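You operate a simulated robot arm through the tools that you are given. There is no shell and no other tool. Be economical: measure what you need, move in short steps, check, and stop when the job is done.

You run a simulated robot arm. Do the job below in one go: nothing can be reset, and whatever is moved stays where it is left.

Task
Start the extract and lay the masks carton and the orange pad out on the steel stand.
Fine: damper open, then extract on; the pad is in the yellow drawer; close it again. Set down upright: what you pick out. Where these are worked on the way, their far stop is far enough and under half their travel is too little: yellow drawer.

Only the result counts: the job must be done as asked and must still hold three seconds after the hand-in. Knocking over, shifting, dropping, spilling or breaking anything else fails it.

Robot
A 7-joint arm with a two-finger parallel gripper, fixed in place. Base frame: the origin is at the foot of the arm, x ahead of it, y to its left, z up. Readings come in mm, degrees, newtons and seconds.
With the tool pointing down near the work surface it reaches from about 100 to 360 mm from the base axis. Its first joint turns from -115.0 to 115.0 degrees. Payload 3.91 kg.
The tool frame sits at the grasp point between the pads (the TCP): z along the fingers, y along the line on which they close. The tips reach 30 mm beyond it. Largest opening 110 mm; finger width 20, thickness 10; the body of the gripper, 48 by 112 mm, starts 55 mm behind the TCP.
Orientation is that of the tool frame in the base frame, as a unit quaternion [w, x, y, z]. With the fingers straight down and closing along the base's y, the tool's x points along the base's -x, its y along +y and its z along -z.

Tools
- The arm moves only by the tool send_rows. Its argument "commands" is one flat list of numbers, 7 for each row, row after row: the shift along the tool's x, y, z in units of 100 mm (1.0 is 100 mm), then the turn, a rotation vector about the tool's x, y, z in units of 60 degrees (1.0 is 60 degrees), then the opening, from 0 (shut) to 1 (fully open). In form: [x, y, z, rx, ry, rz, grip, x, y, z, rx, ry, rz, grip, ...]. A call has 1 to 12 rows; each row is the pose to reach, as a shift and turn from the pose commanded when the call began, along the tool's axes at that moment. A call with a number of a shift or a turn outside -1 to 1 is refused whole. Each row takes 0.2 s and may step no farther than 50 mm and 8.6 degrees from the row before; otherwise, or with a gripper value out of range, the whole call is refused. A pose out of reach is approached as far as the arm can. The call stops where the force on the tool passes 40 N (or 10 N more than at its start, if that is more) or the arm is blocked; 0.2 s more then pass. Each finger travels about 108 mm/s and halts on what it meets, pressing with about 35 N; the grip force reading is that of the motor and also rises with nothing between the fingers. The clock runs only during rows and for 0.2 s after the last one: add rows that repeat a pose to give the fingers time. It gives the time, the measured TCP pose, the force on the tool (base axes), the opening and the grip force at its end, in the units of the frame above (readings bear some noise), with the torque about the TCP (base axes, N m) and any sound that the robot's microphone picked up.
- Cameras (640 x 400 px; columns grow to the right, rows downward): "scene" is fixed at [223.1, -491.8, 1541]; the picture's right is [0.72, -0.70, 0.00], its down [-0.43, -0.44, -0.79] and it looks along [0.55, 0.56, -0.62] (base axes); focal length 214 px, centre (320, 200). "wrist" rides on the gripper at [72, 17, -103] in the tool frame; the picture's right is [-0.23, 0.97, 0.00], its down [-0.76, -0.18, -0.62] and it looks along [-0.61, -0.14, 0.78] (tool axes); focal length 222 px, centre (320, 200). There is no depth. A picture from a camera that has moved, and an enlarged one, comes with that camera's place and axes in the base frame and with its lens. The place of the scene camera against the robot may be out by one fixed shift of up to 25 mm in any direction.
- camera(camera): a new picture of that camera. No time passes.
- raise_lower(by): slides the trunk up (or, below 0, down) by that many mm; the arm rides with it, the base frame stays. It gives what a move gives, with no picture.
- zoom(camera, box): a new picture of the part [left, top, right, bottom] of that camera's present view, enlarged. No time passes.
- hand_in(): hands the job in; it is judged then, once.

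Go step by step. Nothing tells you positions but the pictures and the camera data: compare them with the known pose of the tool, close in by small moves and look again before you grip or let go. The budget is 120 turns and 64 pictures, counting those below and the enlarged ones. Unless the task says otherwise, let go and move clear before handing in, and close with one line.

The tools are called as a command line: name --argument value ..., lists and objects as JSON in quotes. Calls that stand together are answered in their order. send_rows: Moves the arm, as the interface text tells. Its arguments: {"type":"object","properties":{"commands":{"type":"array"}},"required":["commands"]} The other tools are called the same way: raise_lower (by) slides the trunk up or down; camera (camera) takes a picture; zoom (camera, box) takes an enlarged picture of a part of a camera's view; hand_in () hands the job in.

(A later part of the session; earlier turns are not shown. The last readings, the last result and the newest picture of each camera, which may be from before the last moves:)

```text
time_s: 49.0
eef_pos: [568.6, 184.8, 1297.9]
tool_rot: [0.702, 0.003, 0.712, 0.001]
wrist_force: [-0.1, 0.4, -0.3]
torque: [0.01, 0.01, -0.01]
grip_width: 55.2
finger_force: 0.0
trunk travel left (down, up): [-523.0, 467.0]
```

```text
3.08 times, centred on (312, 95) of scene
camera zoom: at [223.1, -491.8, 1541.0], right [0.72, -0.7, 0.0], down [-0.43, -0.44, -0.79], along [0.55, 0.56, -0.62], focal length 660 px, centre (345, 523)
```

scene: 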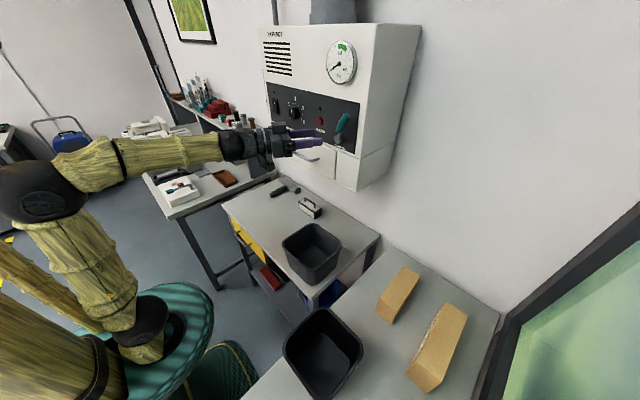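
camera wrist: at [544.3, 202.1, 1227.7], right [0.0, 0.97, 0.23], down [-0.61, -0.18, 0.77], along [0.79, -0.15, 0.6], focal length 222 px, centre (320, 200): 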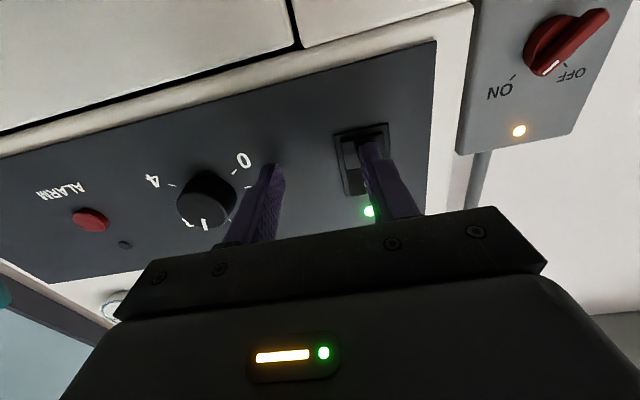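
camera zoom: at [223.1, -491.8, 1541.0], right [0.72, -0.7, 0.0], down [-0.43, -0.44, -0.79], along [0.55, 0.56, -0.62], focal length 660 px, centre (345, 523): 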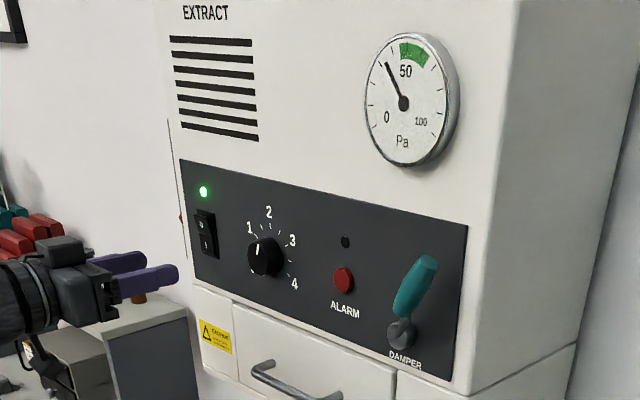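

The gauge is climbing toward green. Now the yellow drawer: I'll retract, pitch the tool 45° down and lower the trunk.

send_rows --commands '[0, 0, -0.4, 0, 0, 0, 0.5, 0, 0, -0.8, 0, 0.13, 0, 0.5, 0, 0, -0.9, 0, 0.26, 0, 0.5, 0, 0, -0.9, 0, 0.39, 0, 0.5, 0, 0, -0.9, 0, 0.52, 0, 0.5, 0, 0, -0.9, 0, 0.65, 0, 0.5, 0, 0, -0.9, 0, 0.75, 0, 0.5]'

```text
time_s: 50.6
eef_pos: [480.1, 186.0, 1299.0]
tool_rot: [0.374, 0.002, 0.927, 0.001]
wrist_force: [-0.5, 0.0, -0.3]
torque: [0.0, -0.01, 0.0]
grip_width: 55.1
finger_force: 0.1
trunk travel left (down, up): [-523.0, 467.0]
```

send_rows --commands '[0.2, 0.3, -0.2, 0, 0, 0, 0.5, 0.4, 0.5, -0.4, 0, 0, 0, 0.5, 0.6, 0.7, -0.63, 0, 0, 0, 0.5, 0.65, 1.0, -0.68, 0, 0, 0, 0.5]'

raise_lower --by -400

camera --camera "wrist"

camera --camera "scene"

```text
time_s: 51.6
eef_pos: [386.3, 286.4, 1303.5]
tool_rot: [0.376, 0.004, 0.927, 0.0]
wrist_force: [1.4, -0.4, 0.0]
torque: [-0.01, -0.01, 0.01]
grip_width: 54.9
finger_force: 0.1
trunk travel left (down, up): [-523.0, 467.0]
```

```text
time_s: 55.4
eef_pos: [387.7, 285.6, 904.1]
tool_rot: [0.376, 0.003, 0.926, 0.002]
wrist_force: [-0.7, 0.3, 0.1]
torque: [-0.02, 0.01, 0.0]
grip_width: 55.3
finger_force: 0.0
trunk travel left (down, up): [-123.0, 867.0]
```

```text
27 pictures are left
camera wrist: at [262.0, 302.3, 926.5], right [0.17, 0.97, 0.16], down [0.11, -0.18, 0.98], along [0.98, -0.14, -0.14], focal length 222 px, centre (320, 200)
```

wrist: 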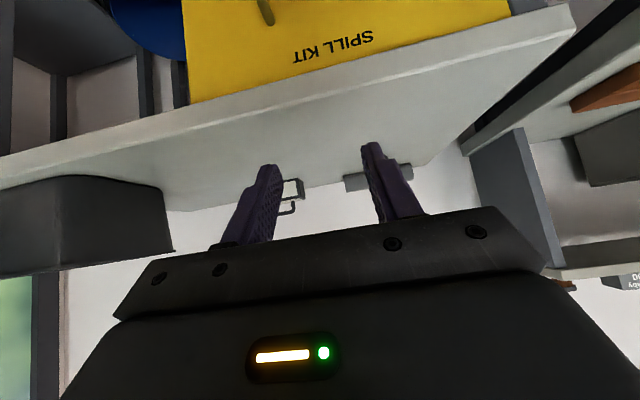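

```text
26 pictures are left
```

scene: 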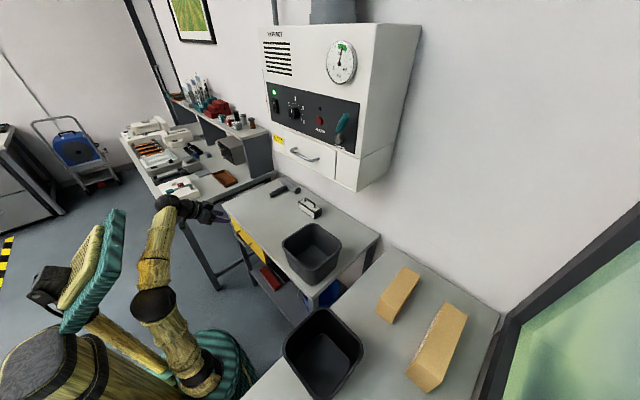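

The gauge now reads in the green, and the yellow drawer is labelled SPILL KIT. I'll roll the gripper 90° so it can grip the horizontal handle.

send_rows --commands '[0, 0, 0, 0, 0, 0.14, 0.5, 0, 0, 0, 0, 0, 0.28, 0.5, 0, 0, 0, 0, 0, 0.42, 0.5, 0, 0, 0, 0, 0, 0.56, 0.5, 0, 0, 0, 0, 0, 0.7, 0.5, 0, 0, 0, 0, 0, 0.75, 0.5]'

send_rows --commands '[0, 0, 0, 0, 0, 0.14, 0.5, 0, 0, 0, 0, 0, 0.28, 0.5, 0, 0, 0, 0, 0, 0.42, 0.5, 0, 0, 0, 0, 0, 0.56, 0.5, 0, 0, 0, 0, 0, 0.7, 0.5, 0, 0, 0, 0, 0, 0.75, 0.5]'

camera --camera "wrist"

```text
time_s: 56.8
eef_pos: [387.7, 285.0, 902.7]
tool_rot: [0.347, 0.358, 0.855, 0.145]
wrist_force: [-0.7, 0.3, -0.2]
torque: [-0.04, 0.0, 0.0]
grip_width: 55.0
finger_force: 0.0
trunk travel left (down, up): [-123.0, 867.0]
```

```text
time_s: 58.2
eef_pos: [386.8, 285.5, 903.2]
tool_rot: [0.264, 0.658, 0.652, 0.268]
wrist_force: [-0.1, -0.2, -0.7]
torque: [0.02, 0.03, 0.03]
grip_width: 54.8
finger_force: 0.1
trunk travel left (down, up): [-123.0, 867.0]
```

```text
25 pictures are left
camera wrist: at [326.4, 357.3, 989.1], right [0.7, -0.24, 0.68], down [-0.57, -0.76, 0.32], along [0.44, -0.6, -0.66], focal length 222 px, centre (320, 200)
```

wrist: 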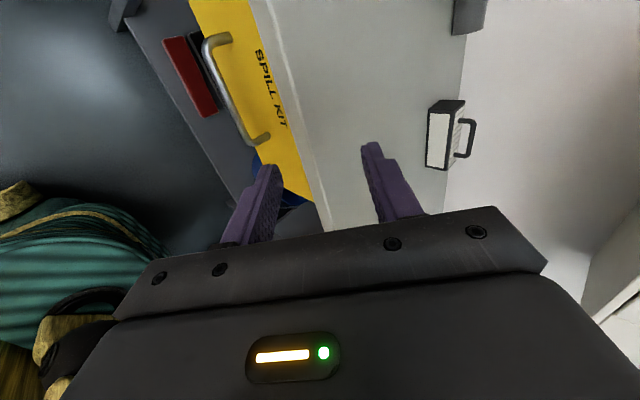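

Triangulated, the handle bar is at about (453, 312, 698). I'll lower and stage in front of it with a narrow opening, then check.

raise_lower --by -100

send_rows --commands '[0.1, -0.3, 0.25, 0, 0, 0, 0.3, 0.265, -0.324, 0.6, 0, 0, 0, 0.3, 0.265, -0.324, 0.642, 0, 0, 0, 0.3]'

camera --camera "wrist"

```text
time_s: 59.6
eef_pos: [386.8, 284.8, 804.5]
tool_rot: [0.265, 0.657, 0.654, 0.268]
wrist_force: [0.7, -0.7, 1.0]
torque: [0.03, -0.03, 0.0]
grip_width: 54.9
finger_force: 0.1
trunk travel left (down, up): [-23.0, 967.0]
```

```text
time_s: 60.4
eef_pos: [406.7, 311.3, 735.1]
tool_rot: [0.265, 0.657, 0.653, 0.267]
wrist_force: [-0.1, 0.2, 0.1]
torque: [0.0, 0.0, 0.0]
grip_width: 33.0
finger_force: 0.1
trunk travel left (down, up): [-23.0, 967.0]
```

```text
24 pictures are left
camera wrist: at [347.6, 383.9, 820.5], right [0.7, -0.23, 0.68], down [-0.56, -0.76, 0.32], along [0.44, -0.61, -0.66], focal length 222 px, centre (320, 200)
```

wrist: 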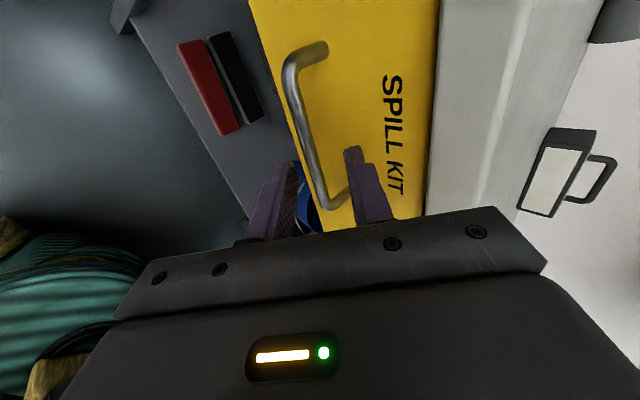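

send_rows --commands '[0, -0.11, 0.1, 0, 0, 0, 0.3, 0, -0.11, 0.3, 0, 0, 0, 0.3]'

camera --camera "wrist"

```text
time_s: 61.0
eef_pos: [422.7, 312.2, 704.6]
tool_rot: [0.265, 0.657, 0.653, 0.268]
wrist_force: [-0.7, -1.0, 0.0]
torque: [0.01, 0.03, -0.02]
grip_width: 33.1
finger_force: 0.1
trunk travel left (down, up): [-23.0, 967.0]
```

```text
23 pictures are left
camera wrist: at [361.1, 384.5, 791.0], right [0.7, -0.23, 0.68], down [-0.56, -0.76, 0.32], along [0.44, -0.61, -0.66], focal length 222 px, centre (320, 200)
```

wrist: 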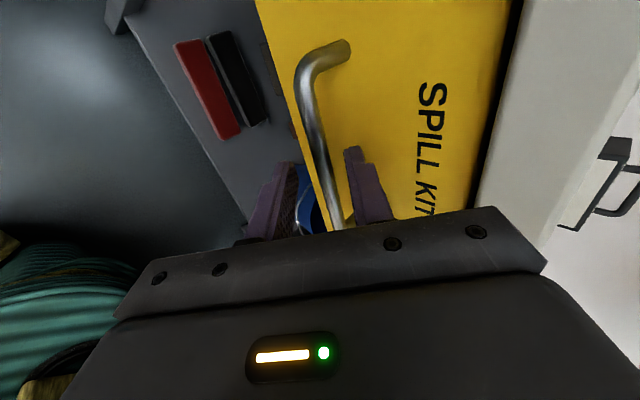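

The bar is now centred between the fingers. I'll advance gently, then close.

send_rows --commands '[0, 0, 0.06, 0, 0, 0, 0.3, 0, 0, 0.1, 0, 0, 0, 0.3, 0, 0, 0.14, 0, 0, 0, 0.3, 0, 0, 0.18, 0, 0, 0, 0.3, 0, 0, 0.22, 0, 0, 0, 0.3]'

camera --camera "wrist"

```text
time_s: 62.2
eef_pos: [434.1, 312.0, 693.1]
tool_rot: [0.265, 0.656, 0.652, 0.271]
wrist_force: [-21.2, -6.1, 17.8]
torque: [0.01, -0.57, -0.27]
grip_width: 31.6
finger_force: 0.1
trunk travel left (down, up): [-23.0, 967.0]
```

```text
22 pictures are left
camera wrist: at [372.3, 383.6, 779.1], right [0.69, -0.23, 0.68], down [-0.57, -0.76, 0.31], along [0.45, -0.6, -0.66], focal length 222 px, centre (320, 200)
```

wrist: 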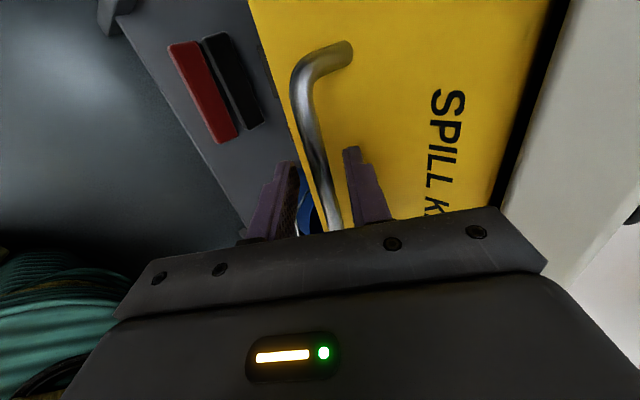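

The upper finger touches the drawer front. I'll back off slightly and close on the bar.

send_rows --commands '[0, 0, -0.06, 0, 0, 0, 0.3, 0, 0, -0.06, 0, 0, 0, 0.05, 0, 0, -0.06, 0, 0, 0, 0.0, 0, 0, -0.06, 0, 0, 0, 0]'

```text
time_s: 63.2
eef_pos: [433.8, 310.7, 693.9]
tool_rot: [0.265, 0.657, 0.654, 0.266]
wrist_force: [5.6, -3.3, 6.3]
torque: [-0.46, -0.09, 0.81]
grip_width: 10.8
finger_force: 44.8
trunk travel left (down, up): [-23.0, 967.0]
```

Gripped (10.8 mm). Pulling straight along -x.

send_rows --commands '[0, -0.1, -0.1, 0, 0, 0, 0, 0, -0.21, -0.21, 0, 0, 0, 0, 0, -0.35, -0.36, 0, 0, 0, 0, 0, -0.49, -0.5, 0, 0, 0, 0, 0, -0.63, -0.65, 0, 0, 0, 0]'

```text
time_s: 64.4
eef_pos: [342.7, 310.7, 693.2]
tool_rot: [0.264, 0.658, 0.654, 0.264]
wrist_force: [-1.8, -17.1, -23.5]
torque: [0.1, 0.1, 1.19]
grip_width: 10.9
finger_force: 45.0
trunk travel left (down, up): [-23.0, 967.0]
```

send_rows --commands '[0, -0.14, -0.14, 0, 0, 0, 0, 0, -0.28, -0.29, 0, 0, 0, 0, 0, -0.41, -0.43, 0, 0, 0, 0, 0, -0.55, -0.57, 0, 0, 0, 0]'

camera --camera "scene"

```text
time_s: 64.9
eef_pos: [314.9, 312.1, 694.0]
tool_rot: [0.264, 0.658, 0.655, 0.261]
wrist_force: [-1.4, -3.3, -10.1]
torque: [0.45, 0.11, 1.33]
grip_width: 10.6
finger_force: 45.4
trunk travel left (down, up): [-23.0, 967.0]
stopped in row 2: the force on the tool passed its limit at 42 N (the readings are from after the stop); the commanded pose is now the measured one
```

```text
21 pictures are left
```

scene: 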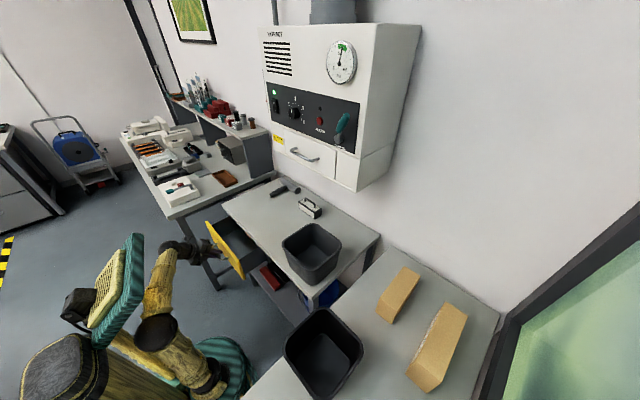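

send_rows --commands '[0, -0.05, -0.05, 0, 0, 0, 0, 0, -0.1, -0.1, 0, 0, 0, 0, 0, -0.15, -0.15, 0, 0, 0, 0, 0, -0.2, -0.2, 0, 0, 0, 0]'

zoom --camera "scene" --box '[190, 200, 270, 290]'

```text
time_s: 65.9
eef_pos: [286.5, 311.8, 693.5]
tool_rot: [0.265, 0.658, 0.654, 0.261]
wrist_force: [1.4, -5.9, -21.9]
torque: [0.08, 0.07, 1.07]
grip_width: 10.6
finger_force: 44.8
trunk travel left (down, up): [-23.0, 967.0]
```

```text
4.44 times, centred on (230, 245) of scene
camera zoom: at [223.1, -491.8, 1541.0], right [0.72, -0.7, 0.0], down [-0.43, -0.44, -0.79], along [0.55, 0.56, -0.62], focal length 953 px, centre (720, 0)
```

zoom: 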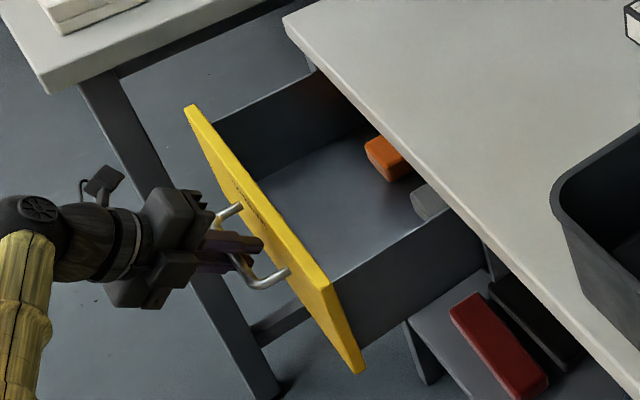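

The drawer still moves and the orange pad is toward the back. Pulling further.

send_rows --commands '[0, -0.05, -0.05, 0, 0, 0, 0, 0, -0.1, -0.1, 0, 0, 0, 0, 0, -0.15, -0.15, 0, 0, 0, 0, 0, -0.2, -0.2, 0, 0, 0, 0, 0, -0.25, -0.25, 0, 0, 0, 0, 0, -0.3, -0.3, 0, 0, 0, 0]'

```text
time_s: 67.1
eef_pos: [252.3, 312.2, 692.8]
tool_rot: [0.265, 0.658, 0.656, 0.259]
wrist_force: [-1.4, -3.7, -10.2]
torque: [0.44, 0.11, 1.13]
grip_width: 10.9
finger_force: 44.9
trunk travel left (down, up): [-23.0, 967.0]
stopped in row 6: the force on the tool passed its limit at 40 N (the readings are from after the stop); the commanded pose is now the measured one
```

send_rows --commands '[0, -0.04, -0.04, 0, 0, 0, 0, 0, -0.08, -0.08, 0, 0, 0, 0, 0, -0.12, -0.12, 0, 0, 0, 0, 0, -0.16, -0.16, 0, 0, 0, 0, 0, -0.2, -0.2, 0, 0, 0, 0, 0, -0.24, -0.24, 0, 0, 0, 0]'

zoom --camera "scene" --box '[180, 200, 280, 290]'

```text
time_s: 68.5
eef_pos: [218.6, 311.4, 694.1]
tool_rot: [0.266, 0.659, 0.655, 0.259]
wrist_force: [1.9, -8.3, -25.5]
torque: [-0.3, 0.08, 0.49]
grip_width: 10.5
finger_force: 45.0
trunk travel left (down, up): [-23.0, 967.0]
```

```text
4.44 times, centred on (230, 245) of scene
camera zoom: at [223.1, -491.8, 1541.0], right [0.72, -0.7, 0.0], down [-0.43, -0.44, -0.79], along [0.55, 0.56, -0.62], focal length 953 px, centre (720, 0)
```

zoom: 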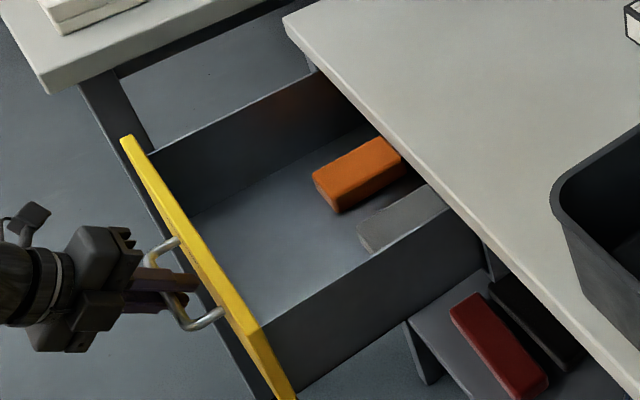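

send_rows --commands '[0, -0.04, -0.04, 0, 0, 0, 0, 0, -0.08, -0.08, 0, 0, 0, 0, 0, -0.12, -0.12, 0, 0, 0, 0, 0, -0.16, -0.16, 0, 0, 0, 0, 0, -0.2, -0.2, 0, 0, 0, 0, 0, -0.24, -0.24, 0, 0, 0, 0]'

```text
time_s: 69.9
eef_pos: [185.3, 311.8, 694.6]
tool_rot: [0.266, 0.659, 0.654, 0.258]
wrist_force: [0.8, -10.9, -37.2]
torque: [-0.38, 0.07, 0.52]
grip_width: 10.9
finger_force: 45.0
trunk travel left (down, up): [-23.0, 967.0]
```

The drawer is out about 248 mm. More travel brings the pad nearer, so I'll pull a bit further.

send_rows --commands '[0, -0.04, -0.04, 0, 0, 0, 0, 0, -0.08, -0.08, 0, 0, 0, 0, 0, -0.12, -0.12, 0, 0, 0, 0, 0, -0.16, -0.16, 0, 0, 0, 0, 0, -0.2, -0.2, 0, 0, 0, 0, 0, -0.24, -0.24, 0, 0, 0, 0, 0, -0.28, -0.28, 0, 0, 0, 0, 0, -0.32, -0.32, 0, 0, 0, 0]'

```text
time_s: 70.9
eef_pos: [168.5, 312.3, 694.2]
tool_rot: [0.268, 0.659, 0.654, 0.255]
wrist_force: [12.4, -0.9, -12.0]
torque: [0.26, 0.03, 1.41]
grip_width: 10.8
finger_force: 44.5
trunk travel left (down, up): [-23.0, 967.0]
stopped in row 5: the force on the tool passed its limit at 50 N (the readings are from after the stop); the commanded pose is now the measured one
```

That looks like the stop (about 265 mm). I'll release, back away and lift, then look into the drawer.

send_rows --commands '[0, 0, 0, 0, 0, 0, 0.3, 0, 0, 0, 0, 0, 0, 0.3, 0, 0, -0.25, 0, 0, 0, 0.3, 0, 0, -0.5, 0, 0, 0, 0.4]'

raise_lower --by 140

send_rows --commands '[0, 0, 0, 0, 0, -0.14, 0.5, 0, 0, 0, 0, 0, -0.28, 0.6, 0, 0, 0, 0, 0, -0.42, 0.7, 0, 0, 0, 0, 0, -0.56, 0.7, 0, 0, 0, 0, 0, -0.7, 0.7, 0, 0, 0, 0, 0, -0.75, 0.7]'

send_rows --commands '[0, 0, 0, 0, 0, -0.14, 0.7, 0, 0, 0, 0, 0, -0.28, 0.7, 0, 0, 0, 0, 0, -0.42, 0.7, 0, 0, 0, 0, 0, -0.56, 0.7, 0, 0, 0, 0, 0, -0.7, 0.7, 0, 0, 0, 0, 0, -0.75, 0.7]'

```text
time_s: 72.1
eef_pos: [142.6, 304.9, 702.6]
tool_rot: [0.3, 0.654, 0.657, 0.222]
wrist_force: [-0.1, 0.1, 0.8]
torque: [0.01, 0.0, -0.01]
grip_width: 44.2
finger_force: 0.0
trunk travel left (down, up): [-23.0, 967.0]
stopped in row 4: the arm was blocked; the commanded pose is now the measured one
```

```text
time_s: 73.8
eef_pos: [141.4, 308.1, 841.0]
tool_rot: [0.301, 0.653, 0.66, 0.22]
wrist_force: [0.0, 0.7, -0.8]
torque: [-0.03, -0.02, 0.02]
grip_width: 44.0
finger_force: 0.0
trunk travel left (down, up): [-163.0, 827.0]
```

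```text
time_s: 75.2
eef_pos: [143.9, 306.5, 841.0]
tool_rot: [0.362, 0.35, 0.859, 0.089]
wrist_force: [-0.5, -0.1, -0.2]
torque: [0.01, 0.01, -0.01]
grip_width: 77.1
finger_force: 0.0
trunk travel left (down, up): [-163.0, 827.0]
```

```text
time_s: 76.6
eef_pos: [142.1, 307.0, 840.2]
tool_rot: [0.369, -0.005, 0.927, -0.057]
wrist_force: [0.0, -0.1, -0.6]
torque: [0.03, 0.02, 0.0]
grip_width: 77.2
finger_force: 0.1
trunk travel left (down, up): [-163.0, 827.0]
```

send_rows --commands '[0, 0, 0, 0, 0.13, 0, 0.7, 0, 0, 0, 0, 0.26, 0, 0.7, 0, 0, 0, 0, 0.39, 0, 0.7, 0, 0, 0, 0, 0.45, 0, 0.7]'

camera --camera "wrist"

```text
time_s: 77.6
eef_pos: [141.8, 307.7, 846.4]
tool_rot: [0.141, 0.01, 0.989, -0.047]
wrist_force: [-0.2, -0.3, -0.6]
torque: [0.0, -0.03, -0.03]
grip_width: 77.2
finger_force: 0.0
trunk travel left (down, up): [-163.0, 827.0]
```

```text
18 pictures are left
camera wrist: at [42.8, 334.8, 923.1], right [0.25, 0.97, -0.03], down [0.55, -0.12, 0.83], along [0.8, -0.22, -0.56], focal length 222 px, centre (320, 200)
```

wrist: 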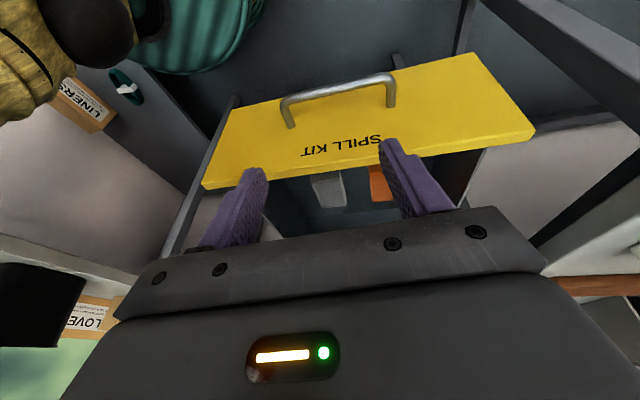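

send_rows --commands '[-0.28, 0.09, 0.14, 0, 0, 0, 0.7, -0.56, 0.18, 0.28, 0, 0, 0, 0.7, -0.845, 0.26, 0.43, 0, 0, 0, 0.7]'

send_rows --commands '[-0.28, 0.09, 0.14, 0, 0, 0, 0.7, -0.56, 0.18, 0.28, 0, 0, 0, 0.7, -0.845, 0.26, 0.43, 0, 0, 0, 0.7]'

camera --camera "wrist"

```text
time_s: 78.4
eef_pos: [235.7, 329.5, 825.9]
tool_rot: [0.141, 0.008, 0.989, -0.049]
wrist_force: [-0.3, -0.4, -0.3]
torque: [0.01, 0.0, -0.03]
grip_width: 76.9
finger_force: 0.1
trunk travel left (down, up): [-163.0, 827.0]
```

```text
time_s: 79.2
eef_pos: [330.7, 349.5, 805.8]
tool_rot: [0.142, 0.01, 0.989, -0.049]
wrist_force: [0.4, -0.4, 0.8]
torque: [0.0, 0.01, 0.03]
grip_width: 77.0
finger_force: 0.2
trunk travel left (down, up): [-163.0, 827.0]
```

```text
17 pictures are left
camera wrist: at [230.8, 377.0, 882.6], right [0.25, 0.97, -0.03], down [0.55, -0.12, 0.83], along [0.8, -0.22, -0.56], focal length 222 px, centre (320, 200)
```

wrist: 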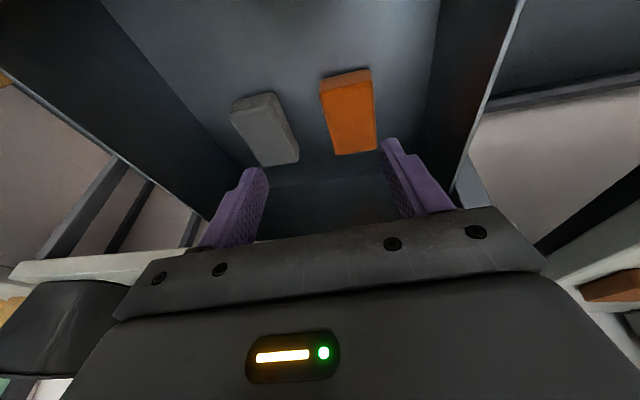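

The orange pad lies along x, about 340–437 at y≈367, roughly 47 mm wide. I'll tilt the tool about 30° from vertical and level it, then line up above the pad.

send_rows --commands '[0, 0, 0, -0.05, -0.12, 0, 0.85, 0, 0, 0, -0.09, -0.24, 0, 0.85]'

```text
time_s: 79.8
eef_pos: [329.7, 350.8, 805.5]
tool_rot: [0.266, -0.003, 0.964, -0.003]
wrist_force: [0.4, 0.9, -0.1]
torque: [0.01, 0.0, 0.01]
grip_width: 93.5
finger_force: 0.1
trunk travel left (down, up): [-163.0, 827.0]
```

send_rows --commands '[-0.2, 0.08, 0.12, 0, 0, 0, 0.85, -0.412, 0.165, 0.246, 0, 0, 0, 0.85]'

raise_lower --by -90

camera --camera "wrist"

```text
time_s: 80.4
eef_pos: [377.6, 366.6, 805.9]
tool_rot: [0.265, -0.003, 0.964, -0.004]
wrist_force: [-0.2, -0.1, 0.2]
torque: [-0.02, 0.0, -0.01]
grip_width: 93.5
finger_force: 0.0
trunk travel left (down, up): [-163.0, 827.0]
```

```text
time_s: 81.6
eef_pos: [378.0, 365.9, 716.1]
tool_rot: [0.265, -0.003, 0.964, -0.004]
wrist_force: [0.5, -0.5, -0.1]
torque: [-0.04, -0.01, 0.0]
grip_width: 93.4
finger_force: 0.1
trunk travel left (down, up): [-73.0, 917.0]
```

```text
16 pictures are left
camera wrist: at [262.0, 382.6, 767.5], right [0.19, 0.98, 0.11], down [0.34, -0.17, 0.93], along [0.92, -0.14, -0.36], focal length 222 px, centre (320, 200)
```

wrist: 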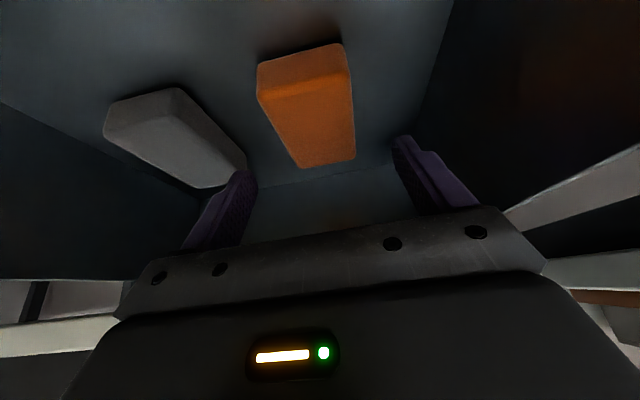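

The gap to the grey pad is adequate. I'll narrow the opening to about 62 mm, centre at y=370 and descend stepwise.

send_rows --commands '[0, 0.04, 0, 0, 0, 0, 0.56, 0, 0.04, 0, 0, 0, 0, 0.56, 0.08, 0.04, 0.13, 0, 0, 0, 0.56, 0.133, 0.04, 0.223, 0, 0, 0, 0.56, 0.164, 0.04, 0.275, 0, 0, 0, 0.56, 0.19, 0.04, 0.318, 0, 0, 0, 0.56]'

camera --camera "wrist"

```text
time_s: 82.9
eef_pos: [378.7, 369.8, 692.5]
tool_rot: [0.273, -0.003, 0.962, 0.002]
wrist_force: [1.2, -0.2, 18.7]
torque: [-0.59, -0.14, 0.03]
grip_width: 61.8
finger_force: 0.3
trunk travel left (down, up): [-73.0, 917.0]
stopped in row 6: the force on the tool passed its limit at 46 N (the readings are from after the stop); the commanded pose is now the measured one
```

```text
15 pictures are left
camera wrist: at [260.9, 385.8, 741.5], right [0.19, 0.97, 0.12], down [0.32, -0.18, 0.93], along [0.93, -0.13, -0.34], focal length 222 px, centre (320, 200)
```

wrist: 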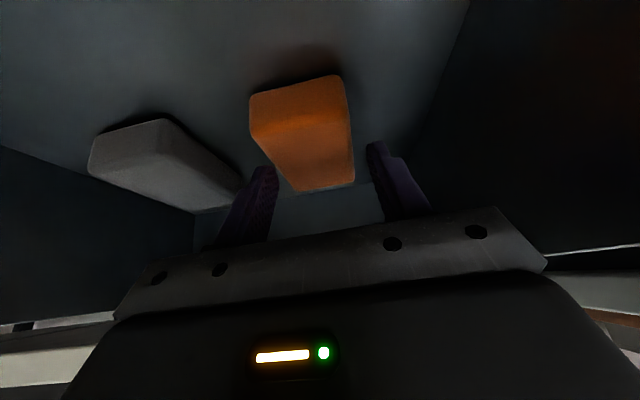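

The tips touched the drawer floor at about z=661, with the fingers straddling the pad. Lift a hair and close.

send_rows --commands '[-0.015, 0, -0.026, 0, 0, 0, 0.56, -0.015, 0, -0.026, 0, 0, 0, 0.3, -0.015, 0, -0.026, 0, 0, 0, 0.3, -0.015, 0, -0.026, 0, 0, 0, 0.3]'

```text
time_s: 83.9
eef_pos: [375.8, 370.5, 692.8]
tool_rot: [0.272, -0.004, 0.962, 0.0]
wrist_force: [-0.7, -2.9, 8.6]
torque: [-0.1, -0.03, -0.05]
grip_width: 35.1
finger_force: 2.7
trunk travel left (down, up): [-73.0, 917.0]
```

send_rows --commands '[0, 0, 0, 0, 0, 0, 0.15, 0, 0, 0, 0, 0, 0, 0.0, 0, 0, 0, 0, 0, 0, 0.0]'

raise_lower --by 170

camera --camera "wrist"

```text
time_s: 84.7
eef_pos: [377.5, 370.0, 692.8]
tool_rot: [0.271, -0.003, 0.963, 0.0]
wrist_force: [-0.5, 0.7, 7.9]
torque: [0.01, -0.07, 0.01]
grip_width: 0.0
finger_force: 35.0
trunk travel left (down, up): [-73.0, 917.0]
```

```text
time_s: 86.6
eef_pos: [377.3, 370.1, 863.6]
tool_rot: [0.271, -0.003, 0.963, 0.0]
wrist_force: [0.0, -0.7, -1.1]
torque: [-0.01, 0.02, 0.01]
grip_width: 0.0
finger_force: 34.9
trunk travel left (down, up): [-243.0, 747.0]
```

```text
14 pictures are left
camera wrist: at [261.0, 386.6, 912.4], right [0.19, 0.98, 0.12], down [0.33, -0.17, 0.93], along [0.93, -0.14, -0.35], focal length 222 px, centre (320, 200)
```

wrist: 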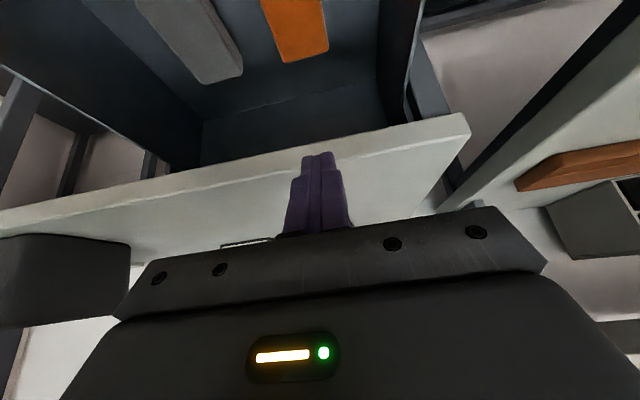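

The fingers had landed on the pad's top (about z=661) and slid off; the pad is wider and lower than I took it. I'll reopen, back up for a better view.

send_rows --commands '[0.2, -0.05, -0.12, 0, 0.12, 0, 0.5, 0.43, -0.1, -0.26, 0, 0.25, 0, 0.8, 0.43, -0.1, -0.26, 0, 0.25, 0, 0.8]'

camera --camera "wrist"

```text
time_s: 87.4
eef_pos: [327.4, 360.3, 862.8]
tool_rot: [0.143, -0.003, 0.99, 0.0]
wrist_force: [0.1, -0.4, 0.3]
torque: [0.01, 0.0, -0.02]
grip_width: 88.2
finger_force: 0.1
trunk travel left (down, up): [-243.0, 747.0]
```

```text
13 pictures are left
camera wrist: at [227.5, 376.4, 941.0], right [0.21, 0.98, 0.06], down [0.56, -0.17, 0.81], along [0.8, -0.14, -0.58], focal length 222 px, centre (320, 200)
```

wrist: 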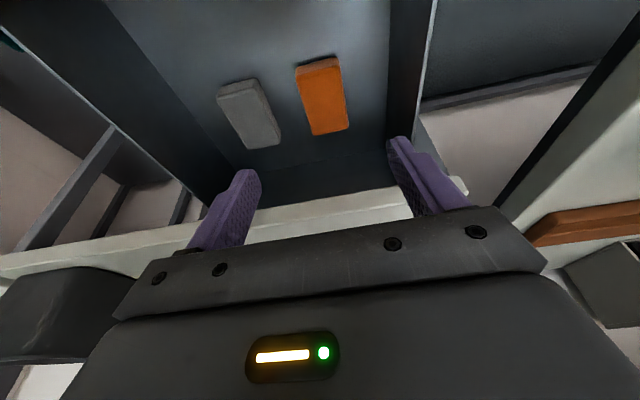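

Pad: x 351–444, y 336–390, centre (398, 363), 53 mm wide. I'll re-tilt, move over with an 80 mm opening and descend.

send_rows --commands '[-0.3, 0.014, 0.09, 0, -0.12, 0, 0.75, -0.6, 0.027, 0.177, 0, -0.25, 0, 0.75]'

raise_lower --by -170

send_rows --commands '[0.04, 0, 0.07, 0, 0, 0, 0.75, 0.07, 0, 0.12, 0, 0, 0, 0.75, 0.1, 0, 0.165, 0, 0, 0, 0.75, 0.118, 0, 0.2, 0, 0, 0, 0.75]'

```text
time_s: 88.0
eef_pos: [391.4, 362.6, 863.4]
tool_rot: [0.272, -0.003, 0.962, 0.001]
wrist_force: [0.2, -0.3, -1.0]
torque: [0.01, -0.04, -0.01]
grip_width: 82.4
finger_force: 0.0
trunk travel left (down, up): [-243.0, 747.0]
```

```text
time_s: 90.0
eef_pos: [390.1, 363.2, 692.8]
tool_rot: [0.272, -0.003, 0.962, -0.001]
wrist_force: [-0.5, 0.6, -0.5]
torque: [-0.02, 0.0, 0.0]
grip_width: 82.4
finger_force: 0.1
trunk travel left (down, up): [-73.0, 917.0]
```

```text
time_s: 91.0
eef_pos: [389.7, 363.2, 667.8]
tool_rot: [0.271, -0.003, 0.963, 0.0]
wrist_force: [-1.0, -0.4, -0.9]
torque: [0.01, 0.05, 0.03]
grip_width: 82.6
finger_force: 0.1
trunk travel left (down, up): [-73.0, 917.0]
```

send_rows --commands '[0, 0, 0, 0, 0, 0, 0.5, 0, 0, 0, 0, 0, 0, 0.3, 0, 0, 0, 0, 0, 0, 0.3, 0, 0, 0, 0, 0, 0, 0.3]'

```text
time_s: 92.0
eef_pos: [390.5, 363.4, 669.7]
tool_rot: [0.272, -0.004, 0.962, 0.001]
wrist_force: [0.5, -0.2, 0.6]
torque: [0.01, -0.03, 0.02]
grip_width: 57.1
finger_force: 35.4
trunk travel left (down, up): [-73.0, 917.0]
```

The pad is gripped (57 mm wide). Lifting clear.

raise_lower --by 240

camera --camera "scene"

```text
time_s: 94.5
eef_pos: [391.2, 363.3, 909.6]
tool_rot: [0.272, -0.003, 0.962, 0.0]
wrist_force: [-0.5, 0.3, 0.3]
torque: [-0.03, 0.04, 0.0]
grip_width: 57.1
finger_force: 35.3
trunk travel left (down, up): [-313.0, 677.0]
```

```text
12 pictures are left
```

scene: 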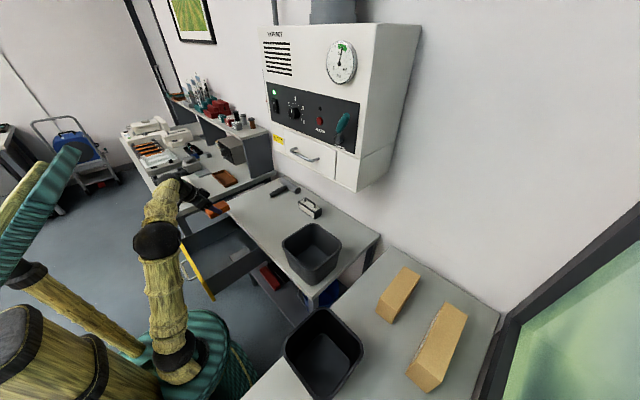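

Holding the pad. I'll carry it over the front area of the steel stand, target centre about (535, 130), first moving in y.

send_rows --commands '[0, -0.3, 0, 0, 0, 0, 0.3, 0, -0.65, 0, 0, 0, 0, 0.3, 0, -1.0, 0, 0, 0, 0, 0.3]'

send_rows --commands '[-0.1, -0.3, 0.06, 0, 0, 0, 0.3, -0.3, -0.65, 0.184, 0, 0, 0, 0.3, -0.5, -1.0, 0.307, 0, 0, 0, 0.3]'

send_rows --commands '[-0.2, -0.1, 0.123, 0, 0, 0, 0.3, -0.4, -0.2, 0.246, 0, 0, 0, 0.3, -0.66, -0.33, 0.406, 0, 0, 0, 0.3]'

```text
time_s: 95.2
eef_pos: [390.8, 263.4, 910.9]
tool_rot: [0.271, -0.004, 0.962, 0.0]
wrist_force: [0.0, -0.3, -1.0]
torque: [-0.04, 0.02, 0.0]
grip_width: 56.9
finger_force: 34.8
trunk travel left (down, up): [-313.0, 677.0]
```

```text
time_s: 96.0
eef_pos: [450.2, 162.1, 909.0]
tool_rot: [0.271, -0.003, 0.963, -0.001]
wrist_force: [0.0, 0.2, 0.3]
torque: [0.01, -0.01, -0.04]
grip_width: 57.1
finger_force: 34.5
trunk travel left (down, up): [-313.0, 677.0]
```

```text
time_s: 96.8
eef_pos: [529.8, 131.6, 907.9]
tool_rot: [0.271, -0.004, 0.963, 0.0]
wrist_force: [0.5, 0.6, 0.2]
torque: [-0.02, 0.04, -0.01]
grip_width: 57.0
finger_force: 35.6
trunk travel left (down, up): [-313.0, 677.0]
```

raise_lower --by -42

camera --camera "wrist"

```text
time_s: 97.7
eef_pos: [529.3, 130.7, 866.9]
tool_rot: [0.272, -0.004, 0.962, 0.001]
wrist_force: [0.1, 0.1, -0.5]
torque: [-0.04, 0.0, 0.02]
grip_width: 57.1
finger_force: 35.3
trunk travel left (down, up): [-271.0, 719.0]
```

```text
11 pictures are left
camera wrist: at [411.5, 146.7, 917.3], right [0.19, 0.98, 0.12], down [0.33, -0.17, 0.93], along [0.93, -0.14, -0.35], focal length 222 px, centre (320, 200)
```

wrist: 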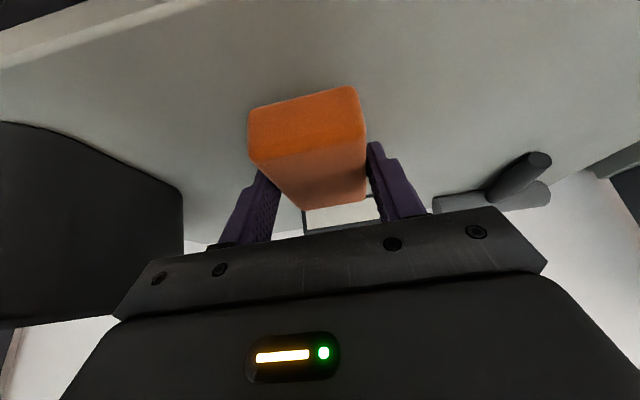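

send_rows --commands '[0.05, 0, 0.085, 0, 0, 0, 0.3, 0.08, 0, 0.128, 0, 0, 0, 0.3, 0.105, 0, 0.17, 0, 0, 0, 0.3, 0.13, 0, 0.213, 0, 0, 0, 0.3, 0.157, 0, 0.256, 0, 0, 0, 0.3, 0.183, 0, 0.298, 0, 0, 0, 0.3, 0.21, 0, 0.34, 0, 0, 0, 0.3]'

```text
time_s: 99.3
eef_pos: [528.5, 130.7, 838.6]
tool_rot: [0.283, -0.003, 0.959, 0.001]
wrist_force: [-0.4, -1.1, 15.5]
torque: [-0.05, 0.58, -0.02]
grip_width: 57.2
finger_force: 35.4
trunk travel left (down, up): [-271.0, 719.0]
stopped in row 7: the force on the tool passed its limit at 44 N (the readings are from after the stop); the commanded pose is now the measured one
```

Set down on the stand. Release and withdraw along the finger direction.

send_rows --commands '[-0.01, 0, -0.015, 0, 0, 0, 0.4, -0.01, 0, -0.015, 0, 0, 0, 0.6, -0.01, 0, -0.015, 0, 0, 0, 0.7, -0.01, 0, -0.015, 0, 0, 0, 0.75, -0.01, 0, -0.3, 0, 0, 0, 0.75, -0.01, 0, -0.7, 0, 0, 0, 0.75]'

raise_lower --by 60

camera --camera "wrist"

```text
time_s: 100.9
eef_pos: [490.1, 164.2, 882.3]
tool_rot: [0.276, -0.041, 0.96, 0.012]
wrist_force: [0.9, -0.6, 0.3]
torque: [-0.01, 0.02, 0.01]
grip_width: 82.5
finger_force: 0.1
out of reach, approached as far as the arm can: row 6
trunk travel left (down, up): [-271.0, 719.0]
stopped in row 6: the arm was blocked; the commanded pose is now the measured one
```

```text
time_s: 101.9
eef_pos: [489.6, 166.9, 942.3]
tool_rot: [0.276, -0.042, 0.96, 0.012]
wrist_force: [-0.1, 0.0, 0.9]
torque: [0.01, 0.02, -0.01]
grip_width: 82.7
finger_force: 0.1
trunk travel left (down, up): [-331.0, 659.0]
```

```text
10 pictures are left
camera wrist: at [370.5, 172.4, 991.6], right [0.11, 0.99, 0.12], down [0.33, -0.15, 0.93], along [0.94, -0.06, -0.34], focal length 222 px, centre (320, 200)
```

wrist: 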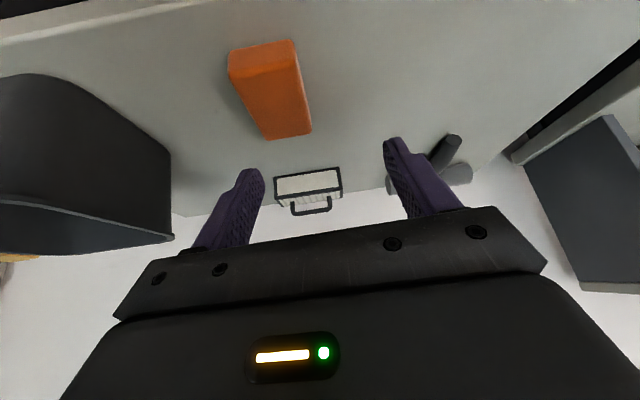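

The pad is standing well on the stand. Next I'll close the drawer: move back over it, to in front of the drawer face.

send_rows --commands '[0.2, 0.25, -0.13, 0.022, 0, 0.035, 0.5, 0.42, 0.5, -0.26, 0.044, 0, 0.071, 0.3, 0.63, 0.75, -0.39, 0.044, 0, 0.071, 0, 0.848, 1.0, -0.53, 0.044, 0, 0.071, 0]'

send_rows --commands '[0.28, 0.15, -0.17, 0, -0.05, 0, 0, 0.56, 0.3, -0.35, 0, -0.1, 0, 0, 0.85, 0.4, -0.53, 0, -0.15, 0, 0]'

send_rows --commands '[0.26, 0.03, -0.23, 0, -0.03, 0, 0, 0.52, 0.06, -0.45, 0, -0.06, 0, 0, 0.72, 0.06, -0.64, 0, -0.06, 0, 0]'

```text
time_s: 102.9
eef_pos: [381.6, 256.6, 942.8]
tool_rot: [0.276, 0.001, 0.961, 0.0]
wrist_force: [0.1, 0.4, 0.1]
torque: [-0.02, 0.01, 0.02]
grip_width: 0.0
finger_force: 34.8
trunk travel left (down, up): [-331.0, 659.0]
```

```text
time_s: 103.7
eef_pos: [280.3, 298.9, 943.3]
tool_rot: [0.352, 0.0, 0.936, 0.0]
wrist_force: [0.7, -0.9, 0.3]
torque: [-0.02, 0.07, -0.03]
grip_width: 0.0
finger_force: 35.2
trunk travel left (down, up): [-331.0, 659.0]
```

```text
time_s: 104.5
eef_pos: [184.8, 302.0, 942.4]
tool_rot: [0.381, 0.0, 0.925, 0.0]
wrist_force: [-0.1, -0.1, 0.1]
torque: [0.01, 0.05, 0.0]
grip_width: 0.0
finger_force: 34.1
trunk travel left (down, up): [-331.0, 659.0]
```

send_rows --commands '[0.16, 0.05, -0.16, 0, 0, 0, 0, 0.34, 0.1, -0.34, 0, 0, 0, 0]'

raise_lower --by -120

camera --camera "wrist"

```text
time_s: 105.1
eef_pos: [137.4, 312.6, 942.8]
tool_rot: [0.381, 0.0, 0.925, 0.0]
wrist_force: [0.6, -0.4, 0.3]
torque: [0.02, 0.01, -0.02]
grip_width: 0.0
finger_force: 34.8
trunk travel left (down, up): [-331.0, 659.0]
```

```text
time_s: 106.6
eef_pos: [136.9, 313.3, 823.7]
tool_rot: [0.38, 0.0, 0.925, 0.0]
wrist_force: [0.0, -0.6, -0.4]
torque: [0.0, -0.01, 0.02]
grip_width: 0.2
finger_force: 35.0
trunk travel left (down, up): [-211.0, 779.0]
```

```text
9 pictures are left
camera wrist: at [11.2, 329.6, 845.2], right [0.16, 0.97, 0.16], down [0.1, -0.18, 0.98], along [0.98, -0.14, -0.13], focal length 222 px, centre (320, 200)
```

wrist: 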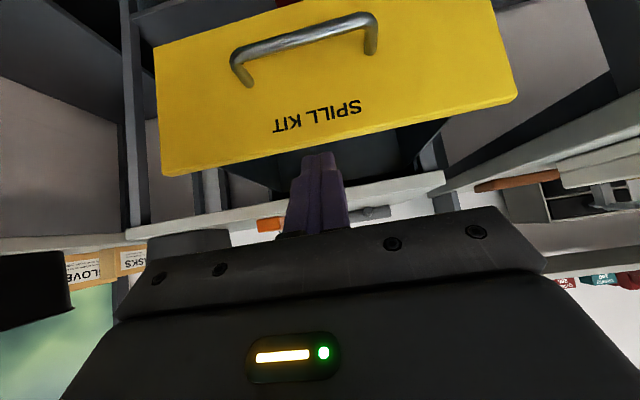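

raise_lower --by -81

send_rows --commands '[-0.14, 0, 0.14, 0, 0, 0, 0, -0.28, 0, 0.28, 0, 0, 0, 0, -0.42, 0, 0.425, 0, 0, 0, 0, -0.56, 0, 0.57, 0, 0, 0, 0, -0.7, 0, 0.71, 0, 0, 0, 0]'

send_rows --commands '[-0.14, 0, 0.14, 0, 0, 0, 0, -0.28, 0, 0.28, 0, 0, 0, 0, -0.42, 0, 0.425, 0, 0, 0, 0, -0.56, 0, 0.57, 0, 0, 0, 0, -0.7, 0, 0.71, 0, 0, 0, 0]'

```text
time_s: 107.8
eef_pos: [135.7, 313.2, 741.4]
tool_rot: [0.38, 0.001, 0.925, 0.0]
wrist_force: [0.1, -1.0, -0.3]
torque: [-0.01, 0.03, 0.01]
grip_width: 0.0
finger_force: 34.9
trunk travel left (down, up): [-130.0, 860.0]
```

```text
time_s: 109.0
eef_pos: [236.3, 314.1, 740.1]
tool_rot: [0.381, 0.0, 0.924, 0.0]
wrist_force: [0.1, 1.0, -0.4]
torque: [0.0, 0.03, 0.01]
grip_width: 0.0
finger_force: 34.7
trunk travel left (down, up): [-130.0, 860.0]
```

```text
time_s: 110.2
eef_pos: [336.4, 311.6, 739.7]
tool_rot: [0.38, 0.001, 0.925, -0.001]
wrist_force: [-0.1, 0.3, 0.6]
torque: [0.01, 0.01, 0.03]
grip_width: 0.0
finger_force: 35.0
trunk travel left (down, up): [-130.0, 860.0]
```

send_rows --commands '[-0.14, 0, 0.14, 0, 0, 0, 0, -0.28, 0, 0.28, 0, 0, 0, 0, -0.42, 0, 0.425, 0, 0, 0, 0, -0.56, 0, 0.57, 0, 0, 0, 0]'

zoom --camera "scene" --box '[170, 180, 290, 300]'

```text
time_s: 111.2
eef_pos: [414.9, 311.3, 738.9]
tool_rot: [0.38, 0.002, 0.925, -0.001]
wrist_force: [0.2, -0.1, 0.0]
torque: [0.01, -0.01, -0.07]
grip_width: 0.0
finger_force: 35.1
trunk travel left (down, up): [-130.0, 860.0]
```

```text
3.33 times, centred on (230, 240) of scene
camera zoom: at [223.1, -491.8, 1541.0], right [0.72, -0.7, 0.0], down [-0.43, -0.44, -0.79], along [0.55, 0.56, -0.62], focal length 715 px, centre (620, 67)
```

zoom: 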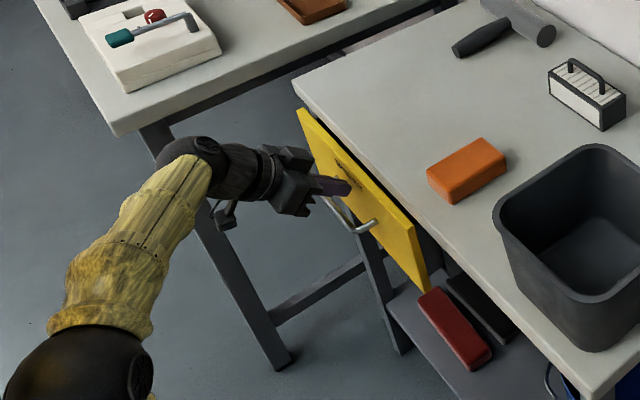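

Closing nicely; push the rest until it seats.

send_rows --commands '[-0.1, 0, 0.1, 0, 0, 0, 0, -0.17, 0, 0.17, 0, 0, 0, 0, -0.22, 0, 0.22, 0, 0, 0, 0, -0.27, 0, 0.27, 0, 0, 0, 0, -0.32, 0, 0.32, 0, 0, 0, 0, -0.37, 0, 0.37, 0, 0, 0, 0, -0.42, 0, 0.42, 0, 0, 0, 0, -0.47, 0, 0.47, 0, 0, 0, 0]'

```text
time_s: 112.1
eef_pos: [445.3, 312.5, 739.0]
tool_rot: [0.378, 0.0, 0.926, 0.0]
wrist_force: [-14.5, -4.6, 4.4]
torque: [-0.07, 0.07, -0.15]
grip_width: 0.1
finger_force: 34.5
trunk travel left (down, up): [-130.0, 860.0]
stopped in row 4: the force on the tool passed its limit at 48 N (the readings are from after the stop); the commanded pose is now the measured one
```

The drawer is seated (face contact matches the closed position). I'll back away, rise and look at the carton.

send_rows --commands '[0.28, 0, -0.28, 0, 0, 0, 0, 0.56, 0, -0.57, 0, 0, 0, 0, 0.7, 0, -0.71, 0, 0, 0, 0]'

raise_lower --by 260

zoom --camera "scene" --box '[270, 230, 510, 400]'

```text
time_s: 112.9
eef_pos: [347.0, 311.3, 739.3]
tool_rot: [0.377, 0.001, 0.926, -0.002]
wrist_force: [-0.3, -0.4, 0.5]
torque: [0.02, -0.01, 0.0]
grip_width: 0.0
finger_force: 35.4
trunk travel left (down, up): [-130.0, 860.0]
```

```text
time_s: 115.6
eef_pos: [348.8, 311.1, 998.6]
tool_rot: [0.376, 0.0, 0.926, -0.001]
wrist_force: [0.3, 0.0, 0.2]
torque: [0.02, -0.02, -0.02]
grip_width: 0.0
finger_force: 35.0
trunk travel left (down, up): [-390.0, 600.0]
```

```text
2.35 times, centred on (390, 315) of scene
camera zoom: at [223.1, -491.8, 1541.0], right [0.72, -0.7, 0.0], down [-0.43, -0.44, -0.79], along [0.55, 0.56, -0.62], focal length 505 px, centre (155, -71)
```

zoom: 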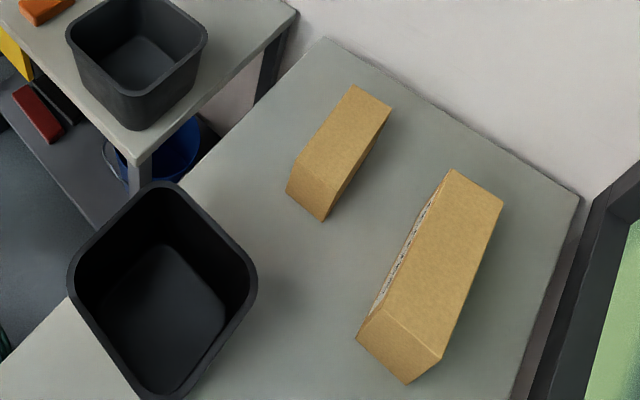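

The masks carton is at about x 585–755, y -445…-390, far out, so I'll swing over at safe height in an arc to the right side and measure the reach there.

send_rows --commands '[-0.24, -0.33, 0.23, 0, 0, 0, 0, -0.48, -0.66, 0.46, 0, 0, 0, 0, -0.717, -1, 0.697, 0, 0, 0, 0]'

send_rows --commands '[-0.07, -0.33, 0.07, 0, 0, 0, 0, -0.14, -0.66, 0.14, 0, 0, 0, 0, -0.215, -1, 0.21, 0, 0, 0, 0]'

send_rows --commands '[0, -0.33, 0, 0, 0, 0, 0, 0, -0.66, 0, 0, 0, 0, 0, 0, -1, 0, 0, 0, 0, 0]'

send_rows --commands '[0, -0.33, 0, 0, 0, 0, 0, 0, -0.66, 0, 0, 0, 0, 0, 0, -1, 0, 0, 0, 0, 0]'

send_rows --commands '[0, -0.33, 0, 0, 0, 0, 0, 0, -0.66, 0, 0, 0, 0, 0, 0, -1, 0, 0, 0, 0, 0]'

```text
time_s: 116.4
eef_pos: [448.2, 211.1, 999.3]
tool_rot: [0.378, -0.001, 0.926, 0.0]
wrist_force: [0.4, 1.0, 0.3]
torque: [-0.04, 0.02, -0.02]
grip_width: 0.0
finger_force: 34.8
trunk travel left (down, up): [-390.0, 600.0]
```

```text
time_s: 117.2
eef_pos: [478.0, 109.7, 998.7]
tool_rot: [0.377, 0.0, 0.926, -0.001]
wrist_force: [0.3, 0.6, -0.9]
torque: [0.0, -0.01, 0.0]
grip_width: 0.1
finger_force: 35.1
trunk travel left (down, up): [-390.0, 600.0]
```

```text
time_s: 118.0
eef_pos: [477.6, 11.4, 997.7]
tool_rot: [0.377, 0.0, 0.926, -0.001]
wrist_force: [-0.2, -0.5, -0.2]
torque: [-0.02, 0.01, 0.01]
grip_width: 0.0
finger_force: 34.7
trunk travel left (down, up): [-390.0, 600.0]
```

```text
time_s: 118.8
eef_pos: [479.6, -88.2, 998.2]
tool_rot: [0.377, 0.002, 0.926, -0.004]
wrist_force: [0.3, -0.1, 0.0]
torque: [-0.03, 0.0, 0.01]
grip_width: 0.0
finger_force: 35.4
out of reach, approached as far as the arm can: row 3
trunk travel left (down, up): [-390.0, 600.0]
```

```text
time_s: 119.6
eef_pos: [508.5, -121.1, 983.0]
tool_rot: [0.377, 0.012, 0.926, -0.014]
wrist_force: [0.0, 0.2, -0.9]
torque: [0.0, -0.02, -0.01]
grip_width: 0.0
finger_force: 35.2
out of reach, approached as far as the arm can: row 1, 2, 3
trunk travel left (down, up): [-390.0, 600.0]
```

send_rows --commands '[0, 0, 0, 0.08, 0, 0.08, 0, 0, 0, 0, 0.16, 0, 0.16, 0, 0, 0, 0, 0.232, 0, 0.239, 0]'

```text
time_s: 120.4
eef_pos: [507.4, -121.4, 982.5]
tool_rot: [0.371, 0.161, 0.912, -0.066]
wrist_force: [0.3, 0.5, -0.1]
torque: [-0.01, 0.04, 0.01]
grip_width: 0.0
finger_force: 35.1
trunk travel left (down, up): [-390.0, 600.0]
```

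send_rows --commands '[-0.1, -0.32, 0.01, 0.054, 0, 0.055, 0, -0.2, -0.65, 0.02, 0.108, 0, 0.11, 0, -0.32, -0.973, 0.03, 0.163, 0, 0.167, 0]'

camera --camera "wrist"

```text
time_s: 121.2
eef_pos: [499.4, -222.3, 1003.4]
tool_rot: [0.361, 0.271, 0.885, -0.111]
wrist_force: [0.4, 0.3, -0.3]
torque: [-0.02, 0.03, 0.0]
grip_width: 0.0
finger_force: 35.2
trunk travel left (down, up): [-390.0, 600.0]
```

```text
6 pictures are left
camera wrist: at [404.2, -138.3, 1026.9], right [0.68, 0.72, 0.16], down [-0.01, -0.21, 0.98], along [0.73, -0.67, -0.13], focal length 222 px, centre (320, 200)
```

wrist: 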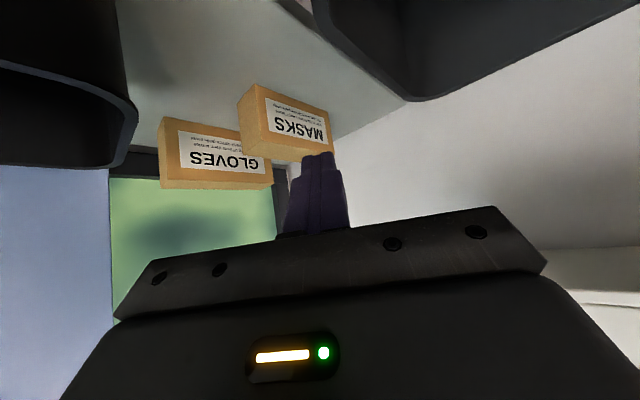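

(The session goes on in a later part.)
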